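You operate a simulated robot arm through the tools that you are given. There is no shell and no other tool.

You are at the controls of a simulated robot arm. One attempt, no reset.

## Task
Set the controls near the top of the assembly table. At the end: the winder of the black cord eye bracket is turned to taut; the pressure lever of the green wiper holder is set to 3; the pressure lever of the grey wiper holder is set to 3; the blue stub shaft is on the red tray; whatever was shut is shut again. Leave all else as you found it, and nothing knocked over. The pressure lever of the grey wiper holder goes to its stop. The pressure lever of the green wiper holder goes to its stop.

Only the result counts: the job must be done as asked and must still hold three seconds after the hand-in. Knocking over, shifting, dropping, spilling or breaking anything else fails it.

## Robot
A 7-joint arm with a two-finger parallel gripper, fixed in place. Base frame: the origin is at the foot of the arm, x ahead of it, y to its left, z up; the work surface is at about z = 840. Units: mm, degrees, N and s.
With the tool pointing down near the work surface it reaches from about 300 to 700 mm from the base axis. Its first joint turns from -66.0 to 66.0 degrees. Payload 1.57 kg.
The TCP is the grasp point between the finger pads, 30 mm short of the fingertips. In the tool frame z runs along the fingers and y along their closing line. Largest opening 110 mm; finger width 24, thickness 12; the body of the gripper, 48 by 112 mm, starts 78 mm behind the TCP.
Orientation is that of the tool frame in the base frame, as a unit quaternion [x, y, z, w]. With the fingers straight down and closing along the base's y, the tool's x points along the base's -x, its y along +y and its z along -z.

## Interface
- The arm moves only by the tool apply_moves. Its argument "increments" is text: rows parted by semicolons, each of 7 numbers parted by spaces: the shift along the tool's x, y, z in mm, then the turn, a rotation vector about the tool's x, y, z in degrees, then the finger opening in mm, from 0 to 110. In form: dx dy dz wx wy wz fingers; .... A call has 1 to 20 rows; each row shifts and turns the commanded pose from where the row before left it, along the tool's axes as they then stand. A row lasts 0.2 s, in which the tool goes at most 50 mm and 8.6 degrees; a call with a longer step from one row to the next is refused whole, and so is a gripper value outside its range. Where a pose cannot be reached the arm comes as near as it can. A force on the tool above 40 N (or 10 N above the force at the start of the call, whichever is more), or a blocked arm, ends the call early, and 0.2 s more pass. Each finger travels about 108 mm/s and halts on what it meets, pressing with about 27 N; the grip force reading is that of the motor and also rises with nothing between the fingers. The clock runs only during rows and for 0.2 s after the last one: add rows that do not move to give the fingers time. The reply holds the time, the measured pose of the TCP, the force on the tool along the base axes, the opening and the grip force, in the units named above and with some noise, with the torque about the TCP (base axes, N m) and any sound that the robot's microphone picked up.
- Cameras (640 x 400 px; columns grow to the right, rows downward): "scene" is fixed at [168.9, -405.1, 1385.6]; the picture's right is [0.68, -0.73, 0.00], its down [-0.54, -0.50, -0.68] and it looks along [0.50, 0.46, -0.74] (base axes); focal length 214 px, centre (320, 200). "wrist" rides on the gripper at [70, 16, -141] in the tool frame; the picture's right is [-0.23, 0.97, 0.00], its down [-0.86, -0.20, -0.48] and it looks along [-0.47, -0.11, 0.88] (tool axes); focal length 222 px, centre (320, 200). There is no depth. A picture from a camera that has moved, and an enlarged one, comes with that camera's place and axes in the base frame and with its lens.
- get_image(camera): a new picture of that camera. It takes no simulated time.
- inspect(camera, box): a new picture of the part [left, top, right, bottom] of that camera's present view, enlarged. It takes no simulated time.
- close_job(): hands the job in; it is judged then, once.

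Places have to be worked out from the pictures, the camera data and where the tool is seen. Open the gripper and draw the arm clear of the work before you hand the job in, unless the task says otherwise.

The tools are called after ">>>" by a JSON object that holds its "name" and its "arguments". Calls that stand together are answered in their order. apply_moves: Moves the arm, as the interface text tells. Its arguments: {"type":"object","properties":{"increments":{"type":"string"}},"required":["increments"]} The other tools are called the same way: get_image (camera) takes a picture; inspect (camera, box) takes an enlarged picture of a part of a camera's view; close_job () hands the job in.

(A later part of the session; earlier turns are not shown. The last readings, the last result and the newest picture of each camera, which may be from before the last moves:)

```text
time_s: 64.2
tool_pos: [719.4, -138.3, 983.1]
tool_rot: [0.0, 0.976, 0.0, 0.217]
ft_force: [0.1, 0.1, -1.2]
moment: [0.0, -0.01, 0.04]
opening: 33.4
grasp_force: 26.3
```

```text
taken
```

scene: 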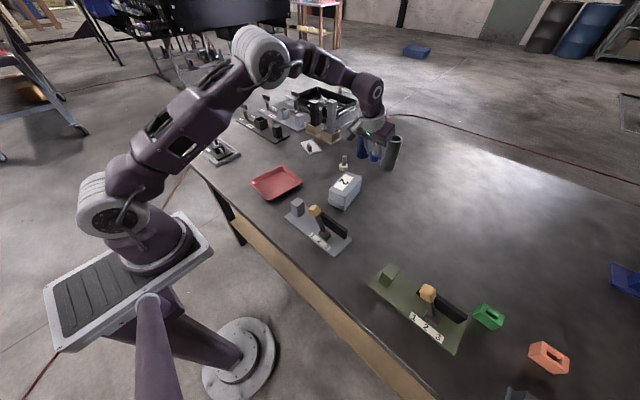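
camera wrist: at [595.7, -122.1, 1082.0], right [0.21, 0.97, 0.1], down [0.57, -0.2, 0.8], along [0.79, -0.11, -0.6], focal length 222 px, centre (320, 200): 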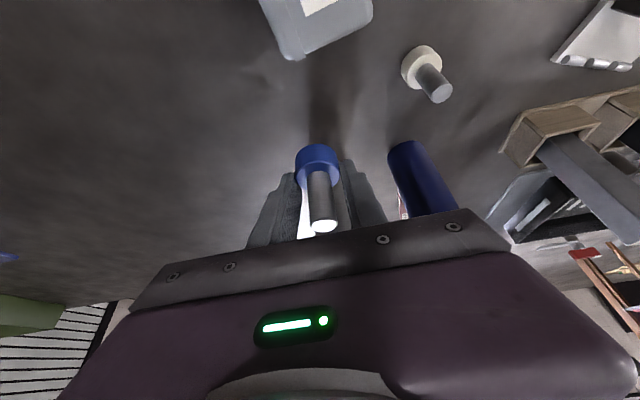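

Stub secure. Now I'll move across, above everything, to over the red tray.

>>> {"name": "apply_moves", "arguments": {"increments": "14.7 17.2 -8.4 0 0 0 20;14.7 17.2 -8.4 0 0 0 20;14.7 17.2 -8.4 0 0 0 20;14.7 17.2 -8.4 0 0 0 20;14.7 17.2 -8.4 0 0 0 20;14.7 17.2 -8.4 0 0 0 20;14.7 17.2 -8.4 0 0 0 20;14.7 17.2 -8.4 0 0 0 20;14.7 17.2 -8.4 0 0 0 20;14.7 17.2 -8.4 0 0 0 20;14.7 17.2 -8.4 0 0 0 20;14.7 17.2 -8.4 0 0 0 20;14.7 17.2 -8.4 0 0 0 20;14.7 17.2 -8.4 0 0 0 20;0 0 0 0 0 0 20"}}

>>> {"name": "get_image", "arguments": {"camera": "wrist"}}

>>> {"name": "inspect", "arguments": {"camera": "scene", "box": [220, 100, 360, 220]}}

```text
time_s: 67.4
tool_pos: [482.0, 103.1, 1004.9]
tool_rot: [0.0, 0.976, 0.0, 0.217]
ft_force: [0.1, 0.5, -1.8]
moment: [-0.03, -0.03, 0.01]
opening: 33.5
grasp_force: 27.0
```

```text
taken
camera wrist: at [358.1, 118.8, 1102.6], right [0.21, 0.97, 0.1], down [0.57, -0.2, 0.8], along [0.79, -0.11, -0.6], focal length 222 px, centre (320, 200)
```

wrist: 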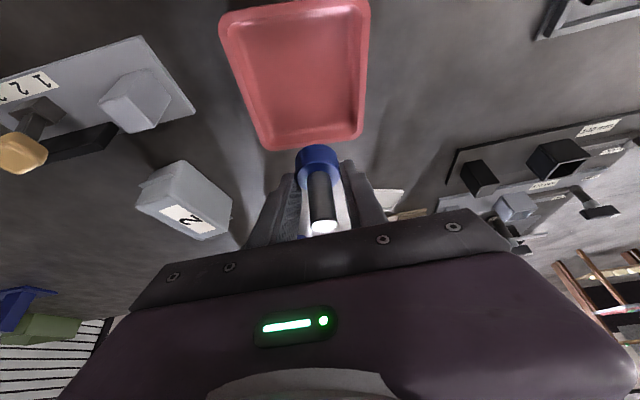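

```text
3.33 times, centred on (290, 160) of scene
camera zoom: at [168.9, -405.1, 1385.6], right [0.68, -0.73, 0.0], down [-0.54, -0.5, -0.68], along [0.5, 0.46, -0.74], focal length 715 px, centre (420, 333)
```

zoom: 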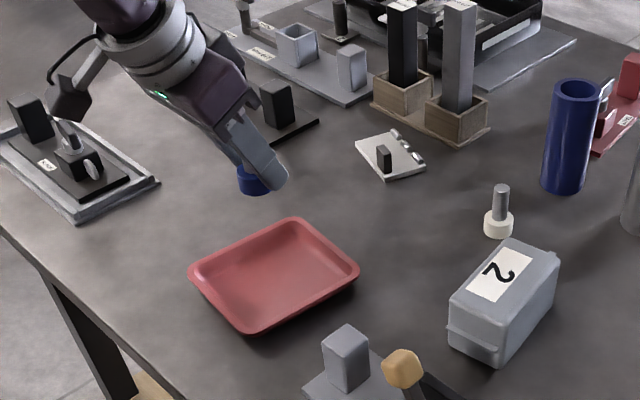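

The tray's floor centre is near (480, 102), right below. I'll descend to about 10 mm above the floor.

>>> {"name": "apply_moves", "arguments": {"increments": "9.3 -0.2 19.9 0 0 0 20;9.3 -0.2 19.9 0 0 0 20;9.3 -0.2 19.9 0 0 0 20;9.3 -0.2 19.9 0 0 0 20;9.3 -0.2 19.9 0 0 0 20;0 0 0 0 0 0 20"}}

>>> {"name": "get_image", "arguments": {"camera": "wrist"}}

>>> {"name": "inspect", "arguments": {"camera": "scene", "box": [230, 130, 330, 220]}}

```text
time_s: 68.8
tool_pos: [483.3, 100.1, 892.2]
tool_rot: [0.0, 0.976, 0.0, 0.217]
ft_force: [0.1, 0.9, -1.3]
moment: [0.02, 0.01, -0.01]
opening: 33.5
grasp_force: 27.2
```

```text
taken
camera wrist: at [359.5, 115.9, 991.9], right [0.21, 0.97, 0.1], down [0.57, -0.2, 0.8], along [0.79, -0.11, -0.6], focal length 222 px, centre (320, 200)
```

wrist: 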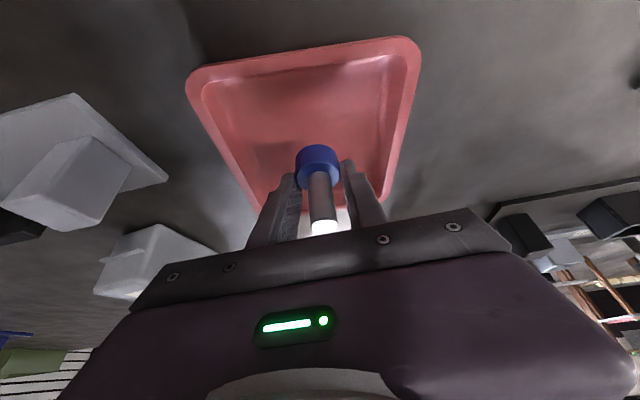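

```text
4.44 times, centred on (280, 175) of scene
camera zoom: at [168.9, -405.1, 1385.6], right [0.68, -0.73, 0.0], down [-0.54, -0.5, -0.68], along [0.5, 0.46, -0.74], focal length 953 px, centre (498, 311)
```

zoom: 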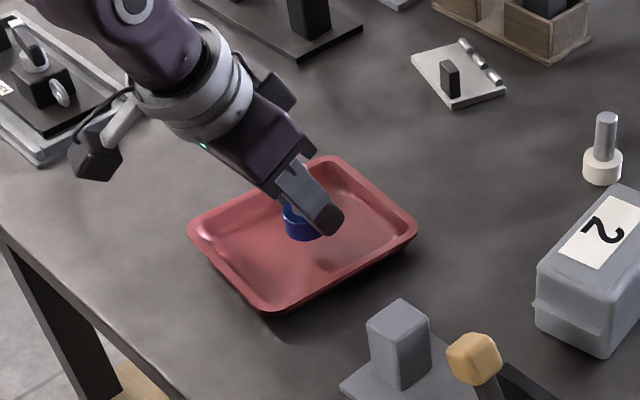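

The disc is centred over the tray floor. I'll lower gently and watch for contact force.

>>> {"name": "apply_moves", "arguments": {"increments": "0.85 0 1.8 0 0 0 20;0.85 0 1.8 0 0 0 20;0.85 0 1.8 0 0 0 20;0.85 0 1.8 0 0 0 20;0 0 0 0 0 0 20"}}

```text
time_s: 70.0
tool_pos: [483.3, 100.4, 887.5]
tool_rot: [0.0, 0.976, 0.001, 0.216]
ft_force: [0.6, 0.6, -0.8]
moment: [0.03, -0.01, 0.0]
opening: 33.3
grasp_force: 26.9
```

>>> {"name": "apply_moves", "arguments": {"increments": "0.42 0 0.9 0 0 0 20;0.42 0 0.9 0 0 0 20;0.42 0 0.9 0 0 0 20;0 0 0 0 0 0 20"}}

>>> {"name": "inspect", "arguments": {"camera": "wrist", "box": [230, 100, 410, 240]}}

```text
time_s: 71.0
tool_pos: [483.9, 102.0, 883.1]
tool_rot: [0.0, 0.976, 0.0, 0.216]
ft_force: [-0.4, 0.5, -0.9]
moment: [0.03, 0.0, -0.02]
opening: 33.3
grasp_force: 26.8
```

```text
2.86 times, centred on (320, 170) of wrist
camera zoom: at [359.8, 117.5, 981.8], right [0.21, 0.97, 0.1], down [0.57, -0.2, 0.8], along [0.79, -0.11, -0.6], focal length 635 px, centre (320, 286)
```

zoom: 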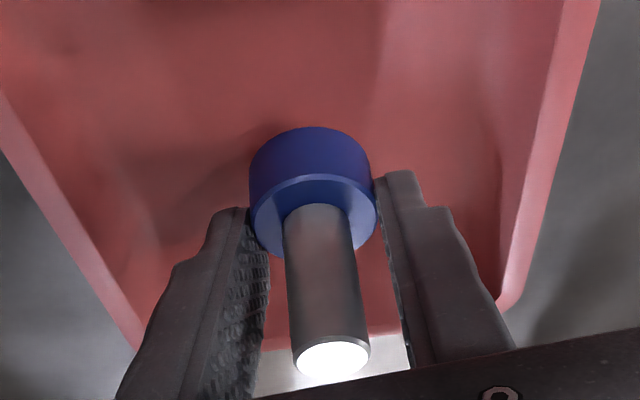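

Still about -0.9 N, so it is hanging. A few more 1 mm steps.

>>> {"name": "apply_moves", "arguments": {"increments": "0.42 0 0.9 0 0 0 20;0.42 0 0.9 0 0 0 20;0 0 0 0 0 0 20"}}

>>> {"name": "apply_moves", "arguments": {"increments": "0.42 0 0.9 0 0 0 20;0.42 0 0.9 0 0 0 20;0 0 0 0 0 0 20"}}

```text
time_s: 71.8
tool_pos: [483.5, 101.6, 880.1]
tool_rot: [0.0, 0.976, -0.001, 0.217]
ft_force: [0.9, -1.1, -1.3]
moment: [-0.04, -0.01, 0.01]
opening: 33.4
grasp_force: 27.2
```

```text
time_s: 72.6
tool_pos: [483.8, 101.6, 880.7]
tool_rot: [0.0, 0.976, 0.0, 0.217]
ft_force: [0.1, -0.2, 4.3]
moment: [-0.03, 0.08, -0.01]
opening: 33.5
grasp_force: 27.3
```

Contact with the tray floor (+4.3 N). Opening gently, then withdrawing straight up.

>>> {"name": "apply_moves", "arguments": {"increments": "0 0 0 0 0 0 36;0 0 0 0 0 0 44;0 0 0 0 0 0 60;0 0 0 0 0 0 60"}}

>>> {"name": "inspect", "arguments": {"camera": "wrist", "box": [230, 100, 410, 240]}}

```text
time_s: 73.6
tool_pos: [481.5, 100.9, 878.3]
tool_rot: [0.0, 0.976, 0.001, 0.216]
ft_force: [-0.5, 0.2, 0.1]
moment: [0.0, -0.01, -0.01]
opening: 60.1
grasp_force: 0.2
```

```text
2.86 times, centred on (320, 170) of wrist
camera zoom: at [358.9, 117.4, 977.5], right [0.21, 0.97, 0.1], down [0.57, -0.2, 0.8], along [0.79, -0.11, -0.6], focal length 635 px, centre (320, 286)
```

zoom: 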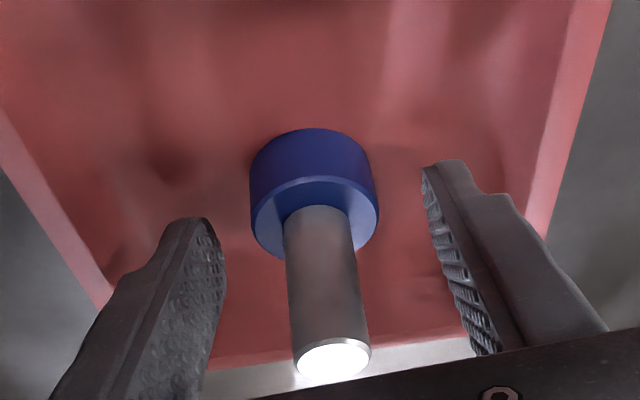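

The stub stands free on the tray. I'll withdraw vertically and then bring the tool upright again.

>>> {"name": "apply_moves", "arguments": {"increments": "-6.3 0 -13.6 0 0 0 60;-10.6 0 -22.6 0 0 0 60;-10.6 0 -22.6 0 0 0 60;-10.6 0 -22.6 0 0 0 60;-10.6 0 -22.6 0 0 0 60;-10.6 0 -22.6 0 0 0 60;0 0 0 0 6.25 0 60;0 0 0 0 6.25 0 60;0 0 0 0 6.25 0 60;0 0 0 0 6.25 0 60;0 0 0 0 0 0 60"}}

>>> {"name": "inspect", "arguments": {"camera": "scene", "box": [230, 130, 350, 250]}}

>>> {"name": "get_image", "arguments": {"camera": "wrist"}}

```text
time_s: 76.0
tool_pos: [481.3, 100.7, 1020.6]
tool_rot: [0.0, 1.0, 0.0, -0.001]
ft_force: [-0.4, 0.5, -0.4]
moment: [0.01, -0.02, 0.02]
opening: 60.4
grasp_force: 0.0
```

```text
3.33 times, centred on (290, 190) of scene
camera zoom: at [168.9, -405.1, 1385.6], right [0.68, -0.73, 0.0], down [-0.54, -0.5, -0.68], along [0.5, 0.46, -0.74], focal length 715 px, centre (420, 233)
```

zoom: 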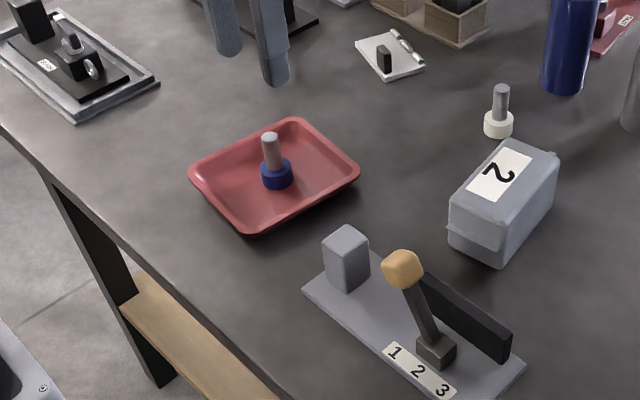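

```text
taken
camera wrist: at [412.3, 117.3, 1161.0], right [0.23, 0.97, 0.0], down [0.86, -0.2, 0.48], along [0.47, -0.11, -0.88], focal length 222 px, centre (320, 200)
```

wrist: 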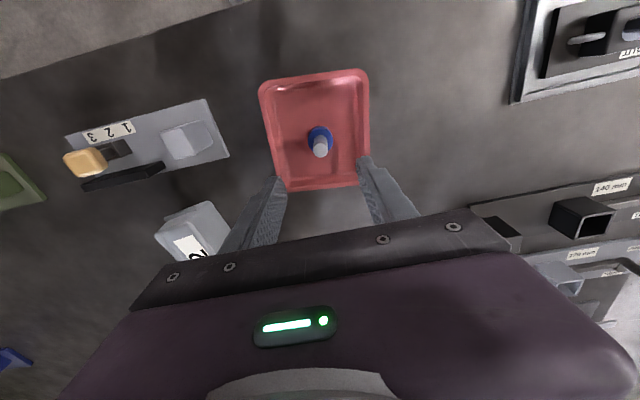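

The blue stub is standing on the red tray. Next are the levers; I'll move over the grey wiper holder for a close look at the lever geometry.

>>> {"name": "apply_moves", "arguments": {"increments": "10 -38 -6 0 0 0 60;10 -38 -6 0 0 0 60;10 -38 -6 0 0 0 60;10 -38 -6 0 0 0 60;10 -38 -6 0 0 0 60;0 0 0 0 0 0 60"}}

>>> {"name": "get_image", "arguments": {"camera": "wrist"}}

>>> {"name": "inspect", "arguments": {"camera": "wrist", "box": [180, 80, 420, 230]}}

>>> {"name": "inspect", "arguments": {"camera": "scene", "box": [280, 190, 360, 260]}}

```text
time_s: 77.4
tool_pos: [431.2, -90.8, 1049.1]
tool_rot: [0.0, 1.0, 0.0, 0.0]
ft_force: [-0.4, -0.2, -0.8]
moment: [-0.02, -0.03, 0.01]
opening: 60.2
grasp_force: 0.2
```

```text
taken
camera wrist: at [361.0, -75.1, 1189.9], right [0.23, 0.97, 0.0], down [0.86, -0.2, 0.48], along [0.47, -0.11, -0.88], focal length 222 px, centre (320, 200)
```

wrist: 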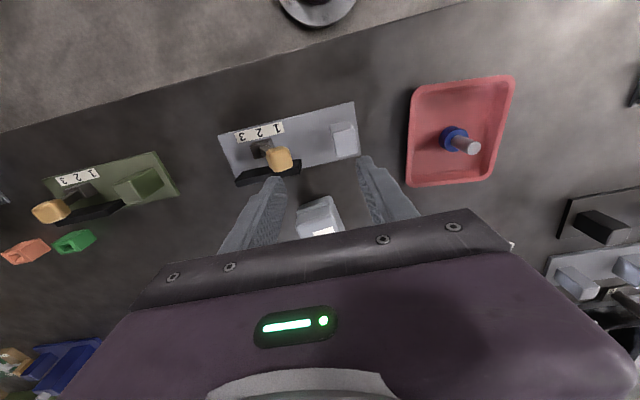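

```text
2.67 times, centred on (300, 155) of wrist
camera zoom: at [361.0, -75.1, 1189.9], right [0.23, 0.97, 0.0], down [0.86, -0.2, 0.48], along [0.47, -0.11, -0.88], focal length 592 px, centre (373, 320)
```

zoom: 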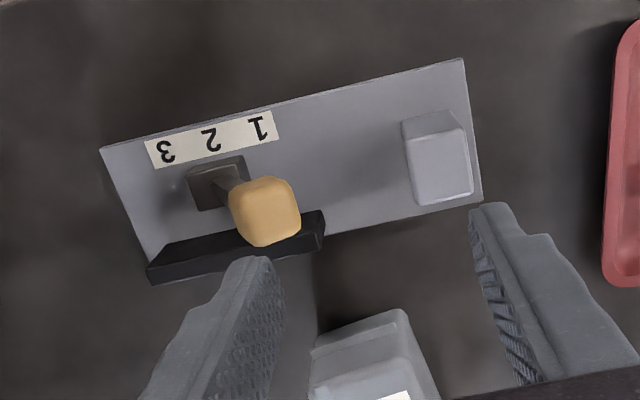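

```text
5.71 times, centred on (320, 225) of scene
camera zoom: at [168.9, -405.2, 1385.6], right [0.68, -0.73, 0.0], down [-0.54, -0.5, -0.68], along [0.5, 0.46, -0.74], focal length 1226 px, centre (320, 57)
```

zoom: 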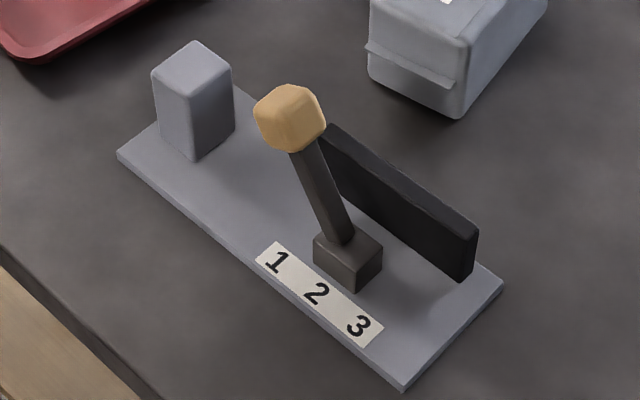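

The grey knob is at about (433, -143, 929) with its pivot near (430, -181, 865), tilted about 30° toward 1. I'll close the fingers, come down on the +y side of the knob (tips at z≈915), and push slowly in -y so the loose plate isn't dragged.

>>> {"name": "apply_moves", "arguments": {"increments": "0 -2 0 0 0 0 30;0 -3 10 0 0 0 0;-1 -3 30 0 0 0 0;-1 0 30 0 0 0 0;0 0 20 0 0 0 0;0 0 14 0 0 0 0;0 0 0 0 0 0 0"}}

>>> {"name": "inspect", "arguments": {"camera": "wrist", "box": [180, 60, 440, 230]}}

>>> {"name": "inspect", "arguments": {"camera": "scene", "box": [280, 190, 360, 260]}}

```text
time_s: 79.0
tool_pos: [437.0, -95.0, 944.5]
tool_rot: [0.0, 1.0, 0.0, 0.0]
ft_force: [0.3, -0.4, -0.1]
moment: [0.0, 0.01, -0.02]
opening: 0.0
grasp_force: 21.4
```

```text
2.35 times, centred on (310, 145) of wrist
camera zoom: at [366.5, -79.2, 1086.0], right [0.23, 0.97, 0.0], down [0.86, -0.2, 0.48], along [0.47, -0.11, -0.88], focal length 523 px, centre (344, 329)
```

zoom: 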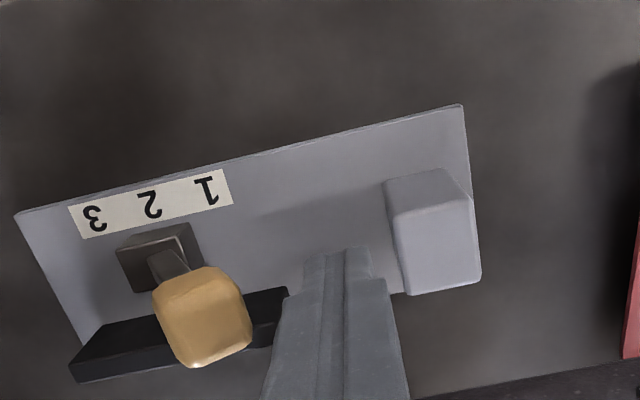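

```text
5.71 times, centred on (320, 225) of scene
camera zoom: at [168.9, -405.1, 1385.6], right [0.68, -0.73, 0.0], down [-0.54, -0.5, -0.68], along [0.5, 0.46, -0.74], focal length 1226 px, centre (320, 57)
```

zoom: 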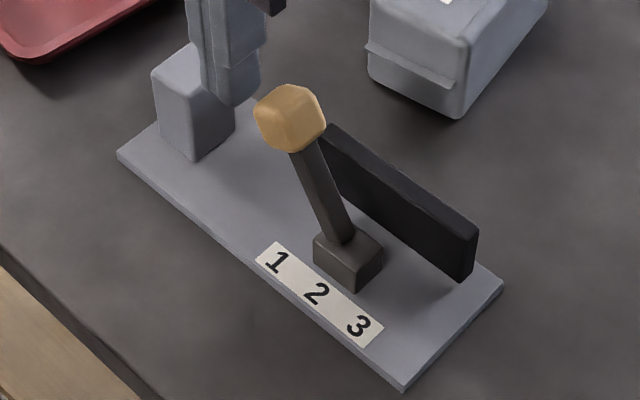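

Aligned. The plate's reference corners in this view are (117,153), (403,390) and (503,285). Pushing slowly toward -y.

>>> {"name": "apply_moves", "arguments": {"increments": "0.5 -4 0 0 0 0 0;0.5 -4 0 0 0 0 0;0.5 -4 0 0 0 0 0;0 -2 0 0 0 0 0;0 -2 0 0 0 0 0;0 -2 0 0 0 0 0;0 -2 0 0 0 0 0;0 -2 0 0 0 0 0;0 -2 0 0 0 0 0;0 -2 0 0 0 0 0;0 -2 0 0 0 0 0;0 -2 0 0 0 0 0;0 -2 0 0 0 0 0;0 -2 0 0 0 0 0;0 -2 0 0 0 0 0;0 0 0 0 0 0 0"}}

>>> {"name": "inspect", "arguments": {"camera": "scene", "box": [280, 190, 360, 260]}}

```text
time_s: 82.4
tool_pos: [434.4, -132.7, 945.6]
tool_rot: [-0.001, 1.0, 0.001, 0.001]
ft_force: [-4.0, 7.5, 19.9]
moment: [-0.32, 0.0, -0.04]
opening: 0.0
grasp_force: 21.1
```

```text
5.71 times, centred on (320, 225) of scene
camera zoom: at [168.5, -404.8, 1385.7], right [0.68, -0.73, 0.0], down [-0.54, -0.5, -0.68], along [0.5, 0.46, -0.74], focal length 1226 px, centre (320, 57)
```

zoom: 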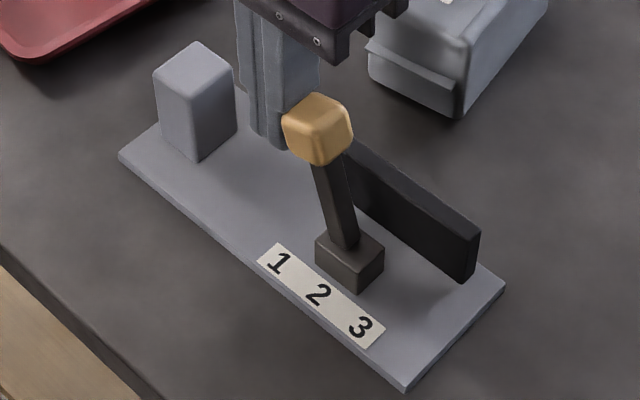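

The lever is moving and the plate is holding, but there is 20 N of upward force. The step on the finger is riding on the rising knob, so I'll raise the tool 10 mm to clear it.

>>> {"name": "apply_moves", "arguments": {"increments": "0 0 -5 0 0 0 0;0 0 -5 0 0 0 0;0 0 0 0 0 0 0"}}

>>> {"name": "inspect", "arguments": {"camera": "wrist", "box": [180, 60, 440, 230]}}

>>> {"name": "inspect", "arguments": {"camera": "scene", "box": [280, 190, 360, 260]}}

```text
time_s: 83.2
tool_pos: [434.8, -132.3, 954.5]
tool_rot: [0.0, 1.0, 0.0, 0.001]
ft_force: [-0.9, 0.1, 0.8]
moment: [0.02, 0.0, -0.03]
opening: 0.2
grasp_force: 21.1
```

```text
2.35 times, centred on (310, 145) of wrist
camera zoom: at [364.2, -116.2, 1096.5], right [0.23, 0.97, 0.0], down [0.86, -0.2, 0.48], along [0.47, -0.11, -0.88], focal length 523 px, centre (344, 329)
```

zoom: 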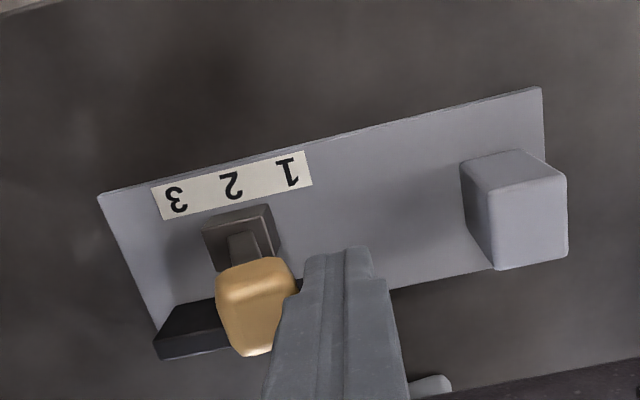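

```text
5.71 times, centred on (320, 225) of scene
camera zoom: at [168.9, -405.1, 1385.6], right [0.68, -0.73, 0.0], down [-0.54, -0.5, -0.68], along [0.5, 0.46, -0.74], focal length 1226 px, centre (320, 57)
```

zoom: 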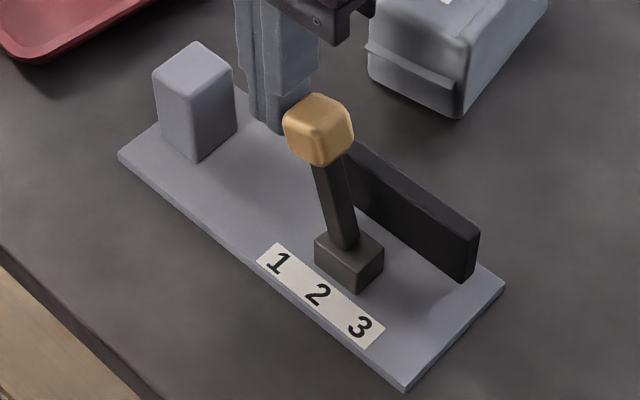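

Forces are back to zero and the plate is in place. Continuing the slow push with a close watch on the force.

>>> {"name": "apply_moves", "arguments": {"increments": "0 -2 0 0 0 0 0;0 -2 0 0 0 0 0;0 -2 0 0 0 0 0;0 -2 0 0 0 0 0;0 -2 0 0 0 0 0;0 -2 0 0 0 0 0;0 -2 0 0 0 0 0;0 -2 0 0 0 0 0;0 -2 0 0 0 0 0;0 -2 0 0 0 0 0;0 0 0 0 0 0 0"}}

>>> {"name": "inspect", "arguments": {"camera": "scene", "box": [280, 190, 360, 260]}}

```text
time_s: 85.6
tool_pos: [433.8, -153.0, 955.9]
tool_rot: [0.0, 1.0, -0.001, 0.0]
ft_force: [-0.8, -0.7, -0.2]
moment: [0.0, 0.0, -0.03]
opening: 0.1
grasp_force: 21.7
```

```text
5.71 times, centred on (320, 225) of scene
camera zoom: at [168.9, -405.1, 1385.6], right [0.68, -0.73, 0.0], down [-0.54, -0.5, -0.68], along [0.5, 0.46, -0.74], focal length 1226 px, centre (320, 57)
```

zoom: 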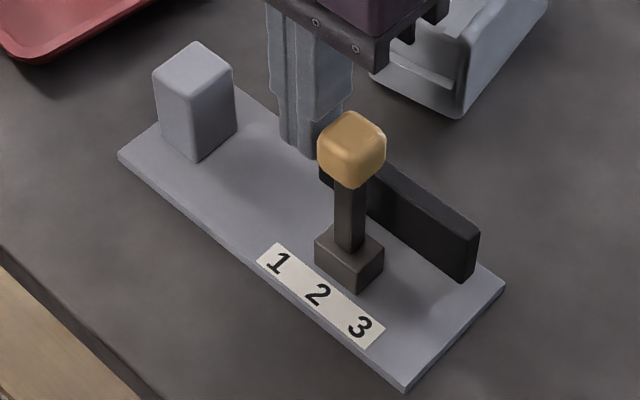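

The lever is now about vertical (at 2) and the plate is unmoved. Continuing toward 3.

>>> {"name": "apply_moves", "arguments": {"increments": "0 -2 0 0 0 0 0;0 -2 0 0 0 0 0;0 -2 0 0 0 0 0;0 -2 0 0 0 0 0;0 -2 0 0 0 0 0;0 -2 0 0 0 0 0;0 -2 0 0 0 0 0;0 -2 0 0 0 0 0;0 -2 1 0 0 0 0;0 -2 1 0 0 0 0;0 0 0 0 0 0 0"}}

>>> {"name": "inspect", "arguments": {"camera": "scene", "box": [280, 190, 360, 260]}}

>>> {"name": "inspect", "arguments": {"camera": "wrist", "box": [180, 60, 440, 230]}}

```text
time_s: 88.0
tool_pos: [433.7, -173.3, 953.4]
tool_rot: [-0.001, 1.0, 0.0, 0.001]
ft_force: [-0.8, 1.7, -1.2]
moment: [0.02, 0.03, -0.03]
opening: 0.2
grasp_force: 21.7
```

```text
5.71 times, centred on (320, 225) of scene
camera zoom: at [168.9, -405.1, 1385.6], right [0.68, -0.73, 0.0], down [-0.54, -0.5, -0.68], along [0.5, 0.46, -0.74], focal length 1226 px, centre (320, 57)
```

zoom: 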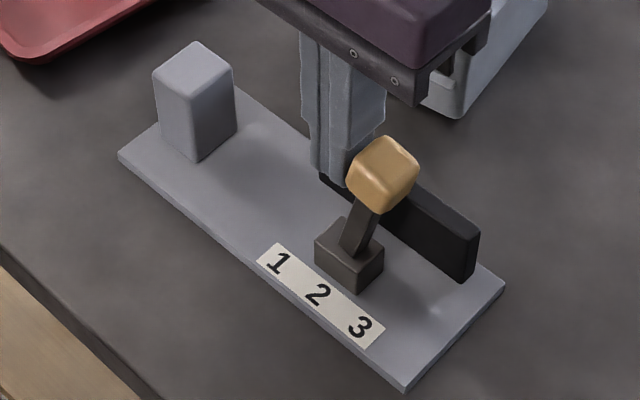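

```text
2.35 times, centred on (310, 145) of wrist
camera zoom: at [363.5, -157.2, 1093.7], right [0.23, 0.97, 0.0], down [0.86, -0.2, 0.48], along [0.47, -0.11, -0.88], focal length 523 px, centre (344, 329)
```

zoom: 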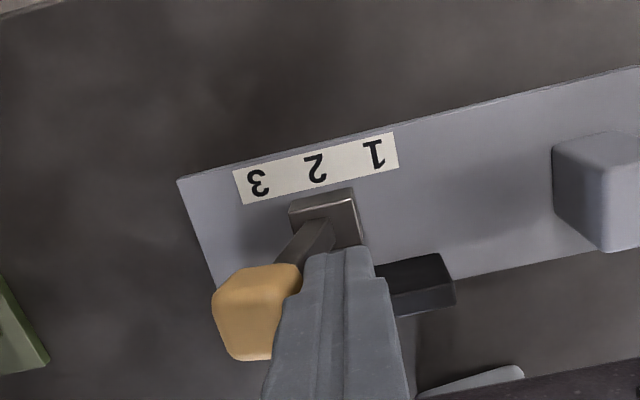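

The lever is now leaning toward 3 and the plate is still. Continuing, lowering slightly as the knob drops.

>>> {"name": "apply_moves", "arguments": {"increments": "0 -2 0.7 0 0 0 0;0 -2 0.7 0 0 0 0;0 -2 0.7 0 0 0 0;0 -2 0.7 0 0 0 0;0 -2 0.7 0 0 0 0;0 -1 0.5 0 0 0 0;0 0 0 0 0 0 0"}}

>>> {"name": "inspect", "arguments": {"camera": "scene", "box": [280, 190, 360, 260]}}

```text
time_s: 89.6
tool_pos: [433.7, -183.9, 949.7]
tool_rot: [0.0, 1.0, 0.0, 0.0]
ft_force: [0.5, -0.3, -0.9]
moment: [0.03, -0.04, 0.0]
opening: 0.0
grasp_force: 21.3
```

```text
5.71 times, centred on (320, 225) of scene
camera zoom: at [168.9, -405.1, 1385.6], right [0.68, -0.73, 0.0], down [-0.54, -0.5, -0.68], along [0.5, 0.46, -0.74], focal length 1226 px, centre (320, 57)
```

zoom: 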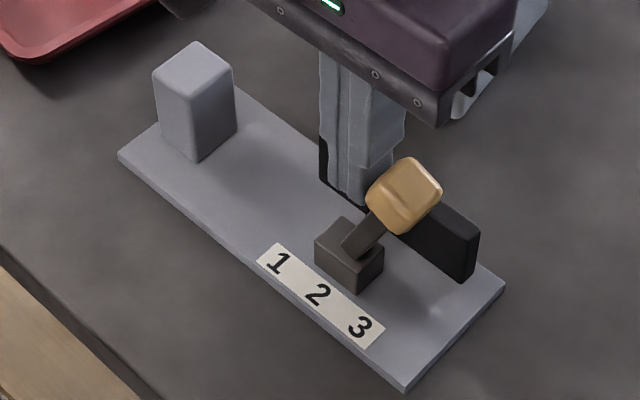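

No stop felt yet. Continuing in 1 mm steps.

>>> {"name": "apply_moves", "arguments": {"increments": "0 -1 0.5 0 0 0 0;0 -1 0.5 0 0 0 0;0 -1 0.5 0 0 0 0;0 -1 0.5 0 0 0 0;0 -1 0.5 0 0 0 0;0 0 0 0 0 0 0"}}

>>> {"name": "inspect", "arguments": {"camera": "scene", "box": [280, 190, 360, 260]}}

```text
time_s: 91.0
tool_pos: [433.8, -190.6, 947.1]
tool_rot: [0.0, 1.0, 0.0, 0.0]
ft_force: [0.8, 0.3, 0.7]
moment: [-0.04, 0.02, 0.01]
opening: 0.0
grasp_force: 21.3
```

```text
5.71 times, centred on (320, 225) of scene
camera zoom: at [168.9, -405.1, 1385.6], right [0.68, -0.73, 0.0], down [-0.54, -0.5, -0.68], along [0.5, 0.46, -0.74], focal length 1226 px, centre (320, 57)
```

zoom: 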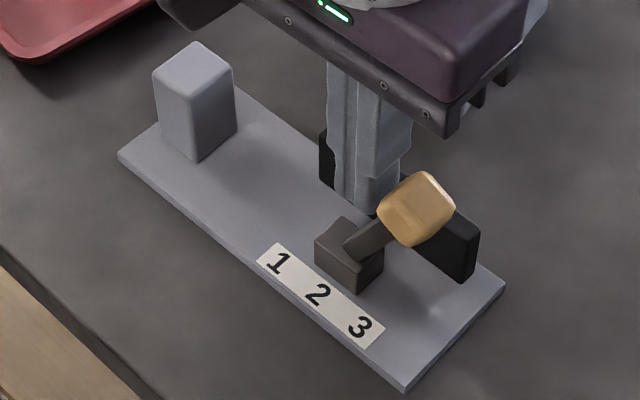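

>>> {"name": "apply_moves", "arguments": {"increments": "0 -1 0.6 0 0 0 0;0 -1 0.6 0 0 0 0;0 -1 0.6 0 0 0 0;0 -1 0.6 0 0 0 0;0 0 0 0 0 0 0"}}

>>> {"name": "inspect", "arguments": {"camera": "scene", "box": [280, 190, 360, 260]}}

>>> {"name": "inspect", "arguments": {"camera": "wrist", "box": [180, 60, 440, 230]}}

```text
time_s: 92.2
tool_pos: [432.9, -191.3, 944.5]
tool_rot: [0.0, 1.0, 0.0, 0.001]
ft_force: [2.1, 0.9, 2.4]
moment: [0.01, -0.03, 0.04]
opening: 0.0
grasp_force: 21.5
```

```text
5.71 times, centred on (320, 225) of scene
camera zoom: at [168.9, -405.1, 1385.6], right [0.68, -0.73, 0.0], down [-0.54, -0.5, -0.68], along [0.5, 0.46, -0.74], focal length 1226 px, centre (320, 57)
```

zoom: 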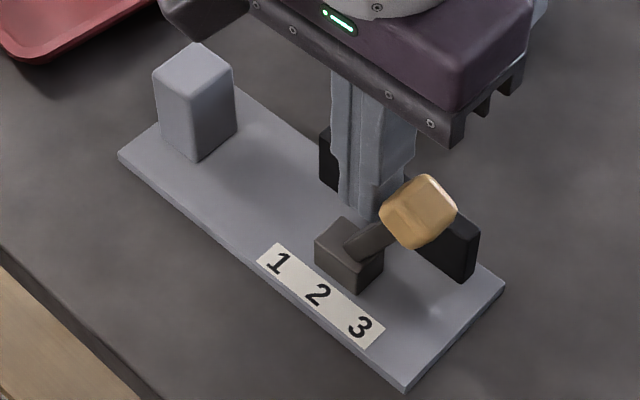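

```text
2.35 times, centred on (310, 145) of wrist
camera zoom: at [362.5, -176.2, 1085.1], right [0.23, 0.97, 0.0], down [0.85, -0.2, 0.48], along [0.47, -0.11, -0.88], focal length 523 px, centre (344, 329)
```

zoom: 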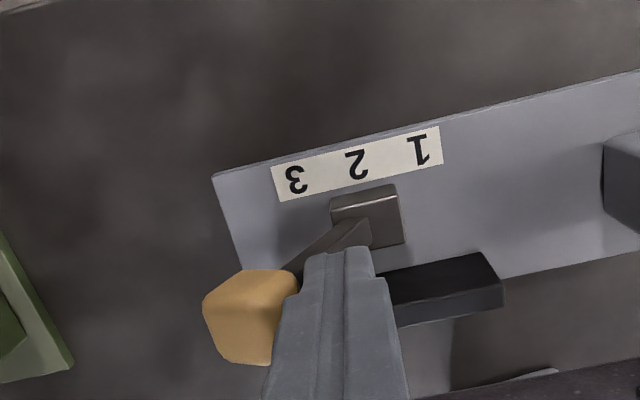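

>>> {"name": "apply_moves", "arguments": {"increments": "0 -1 0.4 0 0 0 0;0 -1 0.4 0 0 0 0;0 -1 0.4 0 0 0 0;0 -1 0.4 0 0 0 0;0 0 0 0 0 0 0"}}

>>> {"name": "inspect", "arguments": {"camera": "scene", "box": [280, 190, 360, 260]}}

```text
time_s: 93.4
tool_pos: [432.7, -197.2, 943.6]
tool_rot: [-0.001, 1.0, 0.0, 0.0]
ft_force: [1.2, 6.0, 7.4]
moment: [0.14, 0.02, 0.01]
opening: 0.0
grasp_force: 21.7
```

```text
5.71 times, centred on (320, 225) of scene
camera zoom: at [168.8, -405.0, 1385.7], right [0.68, -0.73, 0.0], down [-0.54, -0.5, -0.68], along [0.5, 0.46, -0.74], focal length 1226 px, centre (320, 57)
```

zoom: 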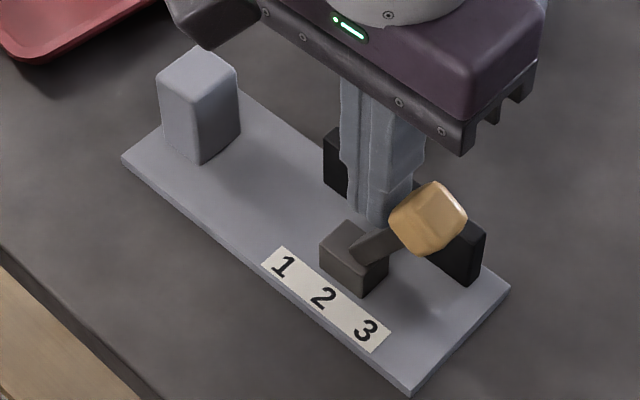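

The force rose to 6 N and the plate slid about 4 mm in -y, so the lever is at its stop at 3. I'll back off, then nudge the plate back by pushing its upright block in +y.

>>> {"name": "apply_moves", "arguments": {"increments": "0 3 0 0 0 0 0;0 3 0 0 0 0 0;0 0 -30 0 0 0 0;0 0 -30 0 0 0 0;0 30 0 0 0 0 0;-2 30 0 0 0 0 0;-2 27 0 0 0 0 0;0 0 0 0 0 0 0"}}

>>> {"name": "inspect", "arguments": {"camera": "wrist", "box": [150, 60, 440, 230]}}

>>> {"name": "inspect", "arguments": {"camera": "scene", "box": [280, 190, 360, 260]}}

```text
time_s: 95.2
tool_pos: [436.5, -100.6, 1003.2]
tool_rot: [0.0, 1.0, 0.0, 0.0]
ft_force: [-0.2, 0.1, -0.4]
moment: [0.02, 0.0, 0.01]
opening: 0.0
grasp_force: 21.9
```

```text
2.21 times, centred on (295, 145) of wrist
camera zoom: at [366.7, -85.5, 1144.4], right [0.23, 0.97, 0.0], down [0.86, -0.2, 0.48], along [0.47, -0.11, -0.88], focal length 490 px, centre (375, 321)
```

zoom: 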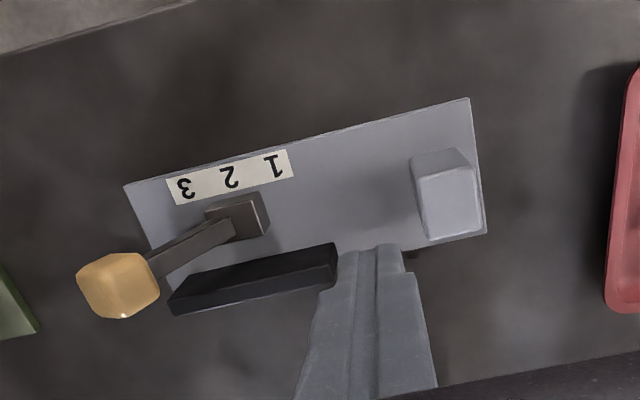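

```text
5.71 times, centred on (320, 225) of scene
camera zoom: at [168.9, -405.1, 1385.6], right [0.68, -0.73, 0.0], down [-0.54, -0.5, -0.68], along [0.5, 0.46, -0.74], focal length 1226 px, centre (320, 57)
```

zoom: 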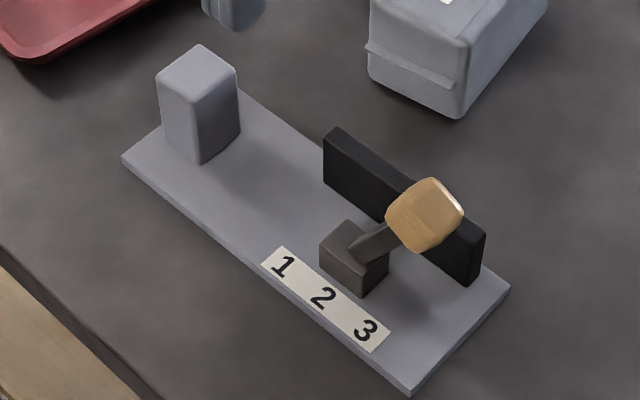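

The lever stays over at 3. I'll descend between the lever and the upright block (face near y≈-79) and push +y slowly to put the plate back.

>>> {"name": "apply_moves", "arguments": {"increments": "-1 0 25 0 0 0 0;-1 0 25 0 0 0 0;-1 0 25 0 0 0 0;0 0 22 0 0 0 0;0 0 0 0 0 0 0"}}

>>> {"name": "inspect", "arguments": {"camera": "wrist", "box": [200, 60, 460, 230]}}

```text
time_s: 96.4
tool_pos: [441.4, -102.0, 905.2]
tool_rot: [0.001, 1.0, 0.0, 0.0]
ft_force: [0.1, 0.4, 0.0]
moment: [-0.03, 0.02, -0.01]
opening: 0.0
grasp_force: 21.0
```

```text
2.35 times, centred on (330, 145) of wrist
camera zoom: at [370.7, -86.1, 1047.2], right [0.23, 0.97, 0.0], down [0.86, -0.2, 0.48], along [0.47, -0.11, -0.88], focal length 523 px, centre (296, 329)
```

zoom: 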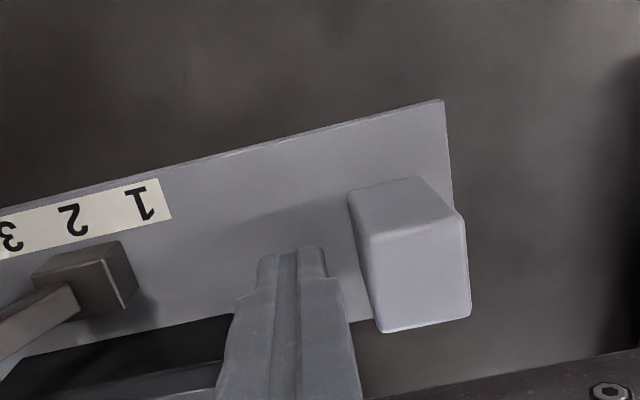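

>>> {"name": "apply_moves", "arguments": {"increments": "0 2 0 0 0 0 0;0 2 0 0 0 0 0;0 2 0 0 0 0 0;0 2 0 0 0 0 0;0 1 0 0 0 0 0;0 0 0 0 0 0 0"}}

>>> {"name": "inspect", "arguments": {"camera": "scene", "box": [280, 190, 360, 260]}}

```text
time_s: 97.8
tool_pos: [441.1, -95.7, 906.6]
tool_rot: [-0.001, 1.0, -0.001, 0.001]
ft_force: [0.2, 0.3, 1.0]
moment: [-0.02, -0.04, 0.01]
opening: 0.3
grasp_force: 21.3
```

```text
5.71 times, centred on (320, 225) of scene
camera zoom: at [168.9, -405.1, 1385.6], right [0.68, -0.73, 0.0], down [-0.54, -0.5, -0.68], along [0.5, 0.46, -0.74], focal length 1226 px, centre (320, 57)
```

zoom: 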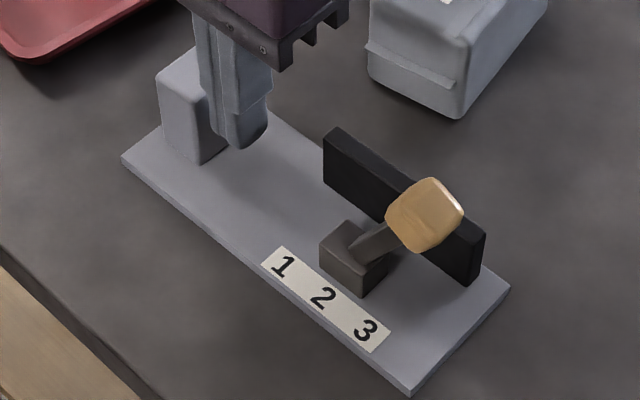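

>>> {"name": "apply_moves", "arguments": {"increments": "0 1 0 0 0 0 0;0 1 0 0 0 0 0;0 1 0 0 0 0 0;0 1 0 0 0 0 0;0 0 0 0 0 0 0"}}

>>> {"name": "inspect", "arguments": {"camera": "scene", "box": [280, 190, 360, 260]}}

```text
time_s: 99.0
tool_pos: [440.7, -91.4, 906.2]
tool_rot: [0.0, 1.0, 0.001, 0.0]
ft_force: [0.1, 0.3, 0.2]
moment: [0.02, 0.02, 0.03]
opening: 0.1
grasp_force: 21.7
```

```text
5.71 times, centred on (320, 225) of scene
camera zoom: at [168.9, -405.1, 1385.6], right [0.68, -0.73, 0.0], down [-0.54, -0.5, -0.68], along [0.5, 0.46, -0.74], focal length 1226 px, centre (320, 57)
```

zoom: 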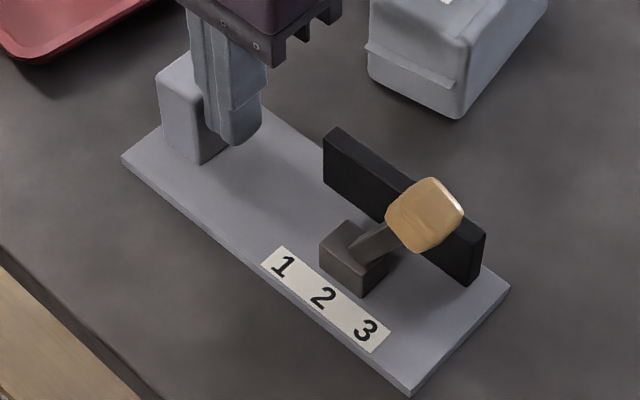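

>>> {"name": "apply_moves", "arguments": {"increments": "0 1 0 0 0 0 0;0 1 0 0 0 0 0;0 1 0 0 0 0 0;0 0 0 0 0 0 0"}}

>>> {"name": "inspect", "arguments": {"camera": "scene", "box": [280, 190, 360, 260]}}

>>> {"name": "inspect", "arguments": {"camera": "wrist", "box": [200, 60, 460, 230]}}

```text
time_s: 100.0
tool_pos: [440.9, -87.1, 906.8]
tool_rot: [0.0, 1.0, 0.0, 0.0]
ft_force: [-0.3, -2.5, 0.8]
moment: [-0.05, 0.01, 0.02]
opening: 0.1
grasp_force: 21.6
```

```text
5.71 times, centred on (320, 225) of scene
camera zoom: at [168.9, -405.2, 1385.6], right [0.68, -0.73, 0.0], down [-0.54, -0.5, -0.68], along [0.5, 0.46, -0.74], focal length 1226 px, centre (320, 57)
```

zoom: 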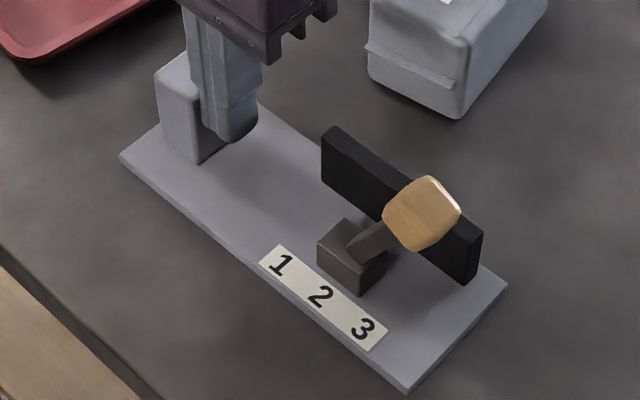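

```text
2.35 times, centred on (330, 145) of wrist
camera zoom: at [370.1, -71.8, 1047.3], right [0.23, 0.97, 0.0], down [0.86, -0.2, 0.48], along [0.47, -0.11, -0.88], focal length 523 px, centre (296, 329)
```

zoom: 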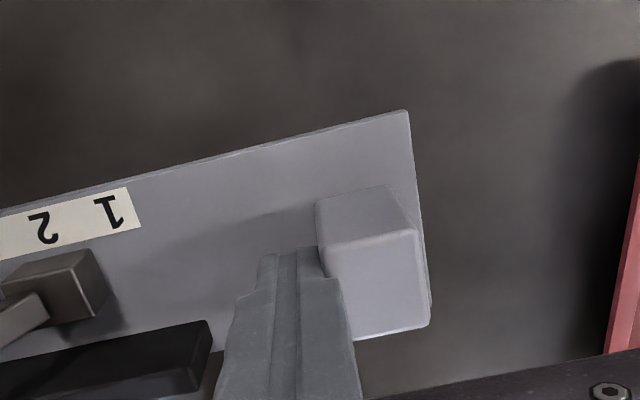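

Contact at about 2.5 N and the plate is sliding back, roughly half the distance restored. Two more millimetres.

>>> {"name": "apply_moves", "arguments": {"increments": "0 1 0 0 0 0 0;0 1 0 0 0 0 0;0 0 0 0 0 0 0"}}

>>> {"name": "inspect", "arguments": {"camera": "scene", "box": [280, 190, 360, 260]}}

```text
time_s: 100.8
tool_pos: [440.1, -86.4, 907.4]
tool_rot: [0.0, 1.0, 0.0, 0.0]
ft_force: [-0.9, -2.1, 1.2]
moment: [-0.03, 0.02, 0.02]
opening: 0.1
grasp_force: 21.5
```

```text
5.71 times, centred on (320, 225) of scene
camera zoom: at [168.8, -405.2, 1385.6], right [0.68, -0.73, 0.0], down [-0.54, -0.5, -0.68], along [0.5, 0.46, -0.74], focal length 1226 px, centre (320, 57)
```

zoom: 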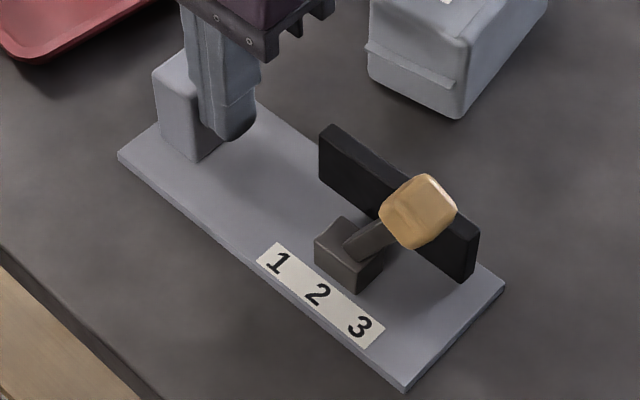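

The plate is back at its original corners, within half a millimetre. To be sure the grey lever is fully seated at its stop without sliding the plate, I'll press lightly down on the knob from above.

>>> {"name": "apply_moves", "arguments": {"increments": "0 -3 0 0 0 0 0;0 -3 0 0 0 0 0;0 -2 -30 0 0 0 0;0 0 -40 0 0 0 0;0 0 -20 0 0 0 0;2 -25 0 0 0 0 0;2 -35 0 0 0 0 0;2 -35 0 0 0 0 0;0 -28 0 0 0 0 0;0 0 0 0 0 0 0"}}

>>> {"name": "get_image", "arguments": {"camera": "wrist"}}

>>> {"name": "inspect", "arguments": {"camera": "scene", "box": [280, 190, 360, 260]}}

```text
time_s: 103.0
tool_pos: [435.4, -216.1, 995.3]
tool_rot: [0.0, 1.0, 0.001, 0.0]
ft_force: [0.6, 0.2, -0.9]
moment: [-0.01, -0.04, -0.01]
opening: 0.0
grasp_force: 21.3
```

```text
taken
camera wrist: at [365.9, -199.8, 1136.5], right [0.23, 0.97, 0.0], down [0.86, -0.2, 0.48], along [0.47, -0.11, -0.88], focal length 222 px, centre (320, 200)
```

wrist: 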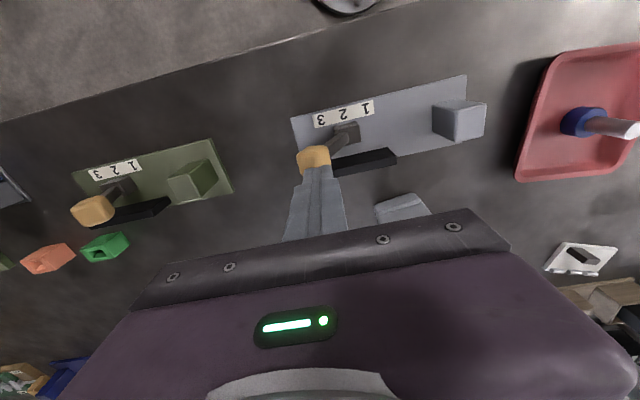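

```text
5.71 times, centred on (320, 225) of scene
camera zoom: at [168.9, -405.2, 1385.6], right [0.68, -0.73, 0.0], down [-0.54, -0.5, -0.68], along [0.5, 0.46, -0.74], focal length 1226 px, centre (320, 57)
```

zoom: 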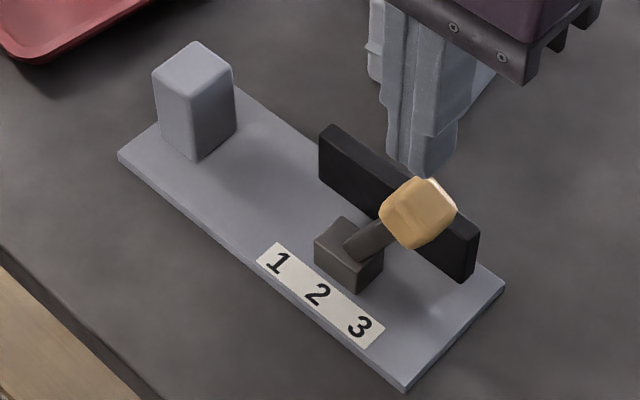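

The knob is around (430, -221). I'll shift slightly and descend in small steps until light contact.

>>> {"name": "apply_moves", "arguments": {"increments": "2 -3 8 0 0 0 0;2 -2 8 0 0 0 0;0 0 4 0 0 0 0;0 0 2 0 0 0 0;0 0 2 0 0 0 0;0 0 0 0 0 0 0"}}

```text
time_s: 103.8
tool_pos: [431.7, -223.9, 979.4]
tool_rot: [-0.001, 1.0, -0.003, 0.004]
ft_force: [-5.3, 4.1, 21.3]
moment: [0.21, 0.17, 0.03]
opening: 0.2
grasp_force: 21.1
stopped in row 3: the force on the tool passed its limit at 50 N (the readings are from after the stop); the commanded pose is now the measured one
```

Contact came earlier than expected, at tip z≈949. I'll lift off and inspect.

>>> {"name": "apply_moves", "arguments": {"increments": "0 0 -5 0 0 0 0;0 0 -20 0 0 0 0;0 0 0 0 0 0 0"}}

>>> {"name": "inspect", "arguments": {"camera": "scene", "box": [280, 190, 360, 260]}}

>>> {"name": "inspect", "arguments": {"camera": "wrist", "box": [200, 60, 460, 230]}}

```text
time_s: 104.6
tool_pos: [432.2, -222.9, 1003.6]
tool_rot: [0.0, 1.0, -0.003, 0.002]
ft_force: [-0.3, 0.2, -0.3]
moment: [0.01, 0.0, 0.03]
opening: 0.0
grasp_force: 21.5
```

```text
5.71 times, centred on (320, 225) of scene
camera zoom: at [168.9, -405.1, 1385.6], right [0.68, -0.73, 0.0], down [-0.54, -0.5, -0.68], along [0.5, 0.46, -0.74], focal length 1226 px, centre (320, 57)
```

zoom: 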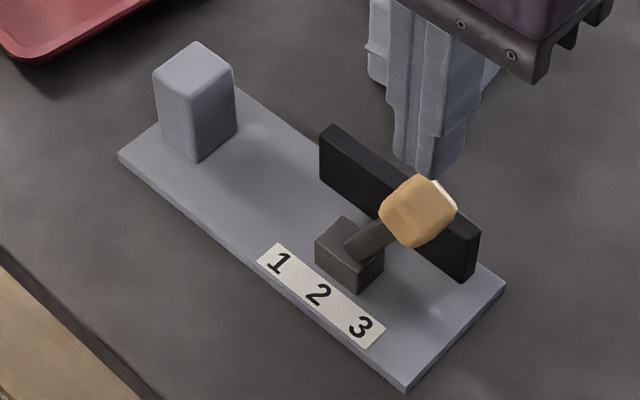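

```text
2.35 times, centred on (330, 145) of wrist
camera zoom: at [360.9, -205.6, 1145.1], right [0.23, 0.97, 0.0], down [0.85, -0.2, 0.48], along [0.47, -0.11, -0.87], focal length 523 px, centre (296, 329)
```

zoom: 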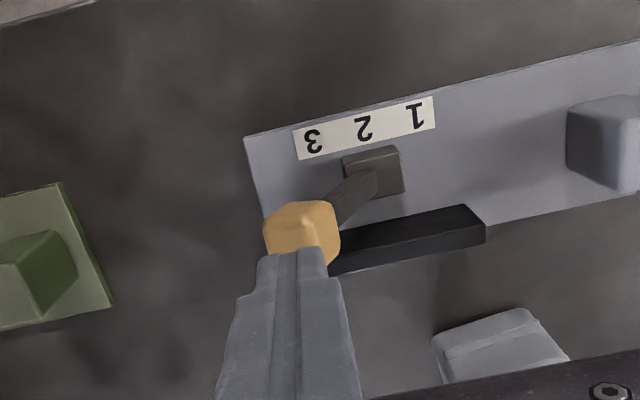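

The grey lever did not move under that press, so it is firmly on its stop at 3, and the plate is in place. Now to the green wiper holder.

>>> {"name": "apply_moves", "arguments": {"increments": "0 -15 -15 0 0 0 0;0 -35 -10 0 0 0 0;0 -40 -10 0 0 0 0;0 -40 -10 0 0 0 0;0 -40 0 0 0 0 0;0 0 0 0 0 0 0"}}

>>> {"name": "get_image", "arguments": {"camera": "wrist"}}

>>> {"name": "inspect", "arguments": {"camera": "wrist", "box": [150, 60, 420, 230]}}

>>> {"name": "inspect", "arguments": {"camera": "scene", "box": [360, 255, 510, 365]}}

```text
time_s: 106.0
tool_pos: [428.2, -393.0, 1046.1]
tool_rot: [0.0, 1.0, -0.003, 0.003]
ft_force: [0.0, -0.5, -0.5]
moment: [0.0, -0.01, 0.02]
opening: 0.2
grasp_force: 21.1
```

```text
taken
camera wrist: at [357.3, -376.6, 1188.2], right [0.23, 0.97, 0.0], down [0.85, -0.2, 0.48], along [0.47, -0.11, -0.87], focal length 222 px, centre (320, 200)
```

wrist: 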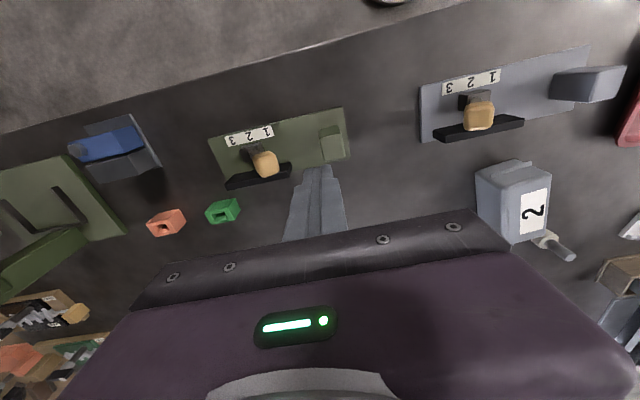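

```text
2.35 times, centred on (285, 145) of wrist
camera zoom: at [357.3, -376.6, 1188.2], right [0.23, 0.97, 0.0], down [0.85, -0.2, 0.48], along [0.47, -0.11, -0.87], focal length 523 px, centre (402, 329)
```

zoom: 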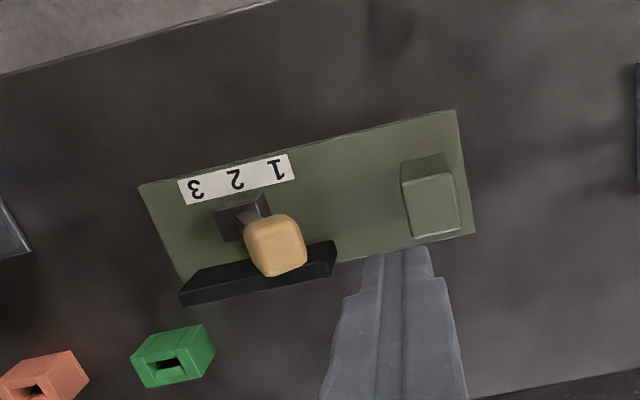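

```text
3.64 times, centred on (435, 310) of scene
camera zoom: at [168.9, -405.2, 1385.6], right [0.68, -0.73, 0.0], down [-0.54, -0.5, -0.68], along [0.5, 0.46, -0.74], focal length 780 px, centre (-98, -200)
```

zoom: 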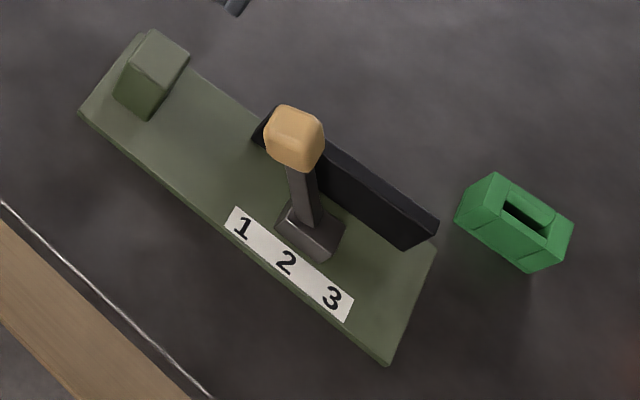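

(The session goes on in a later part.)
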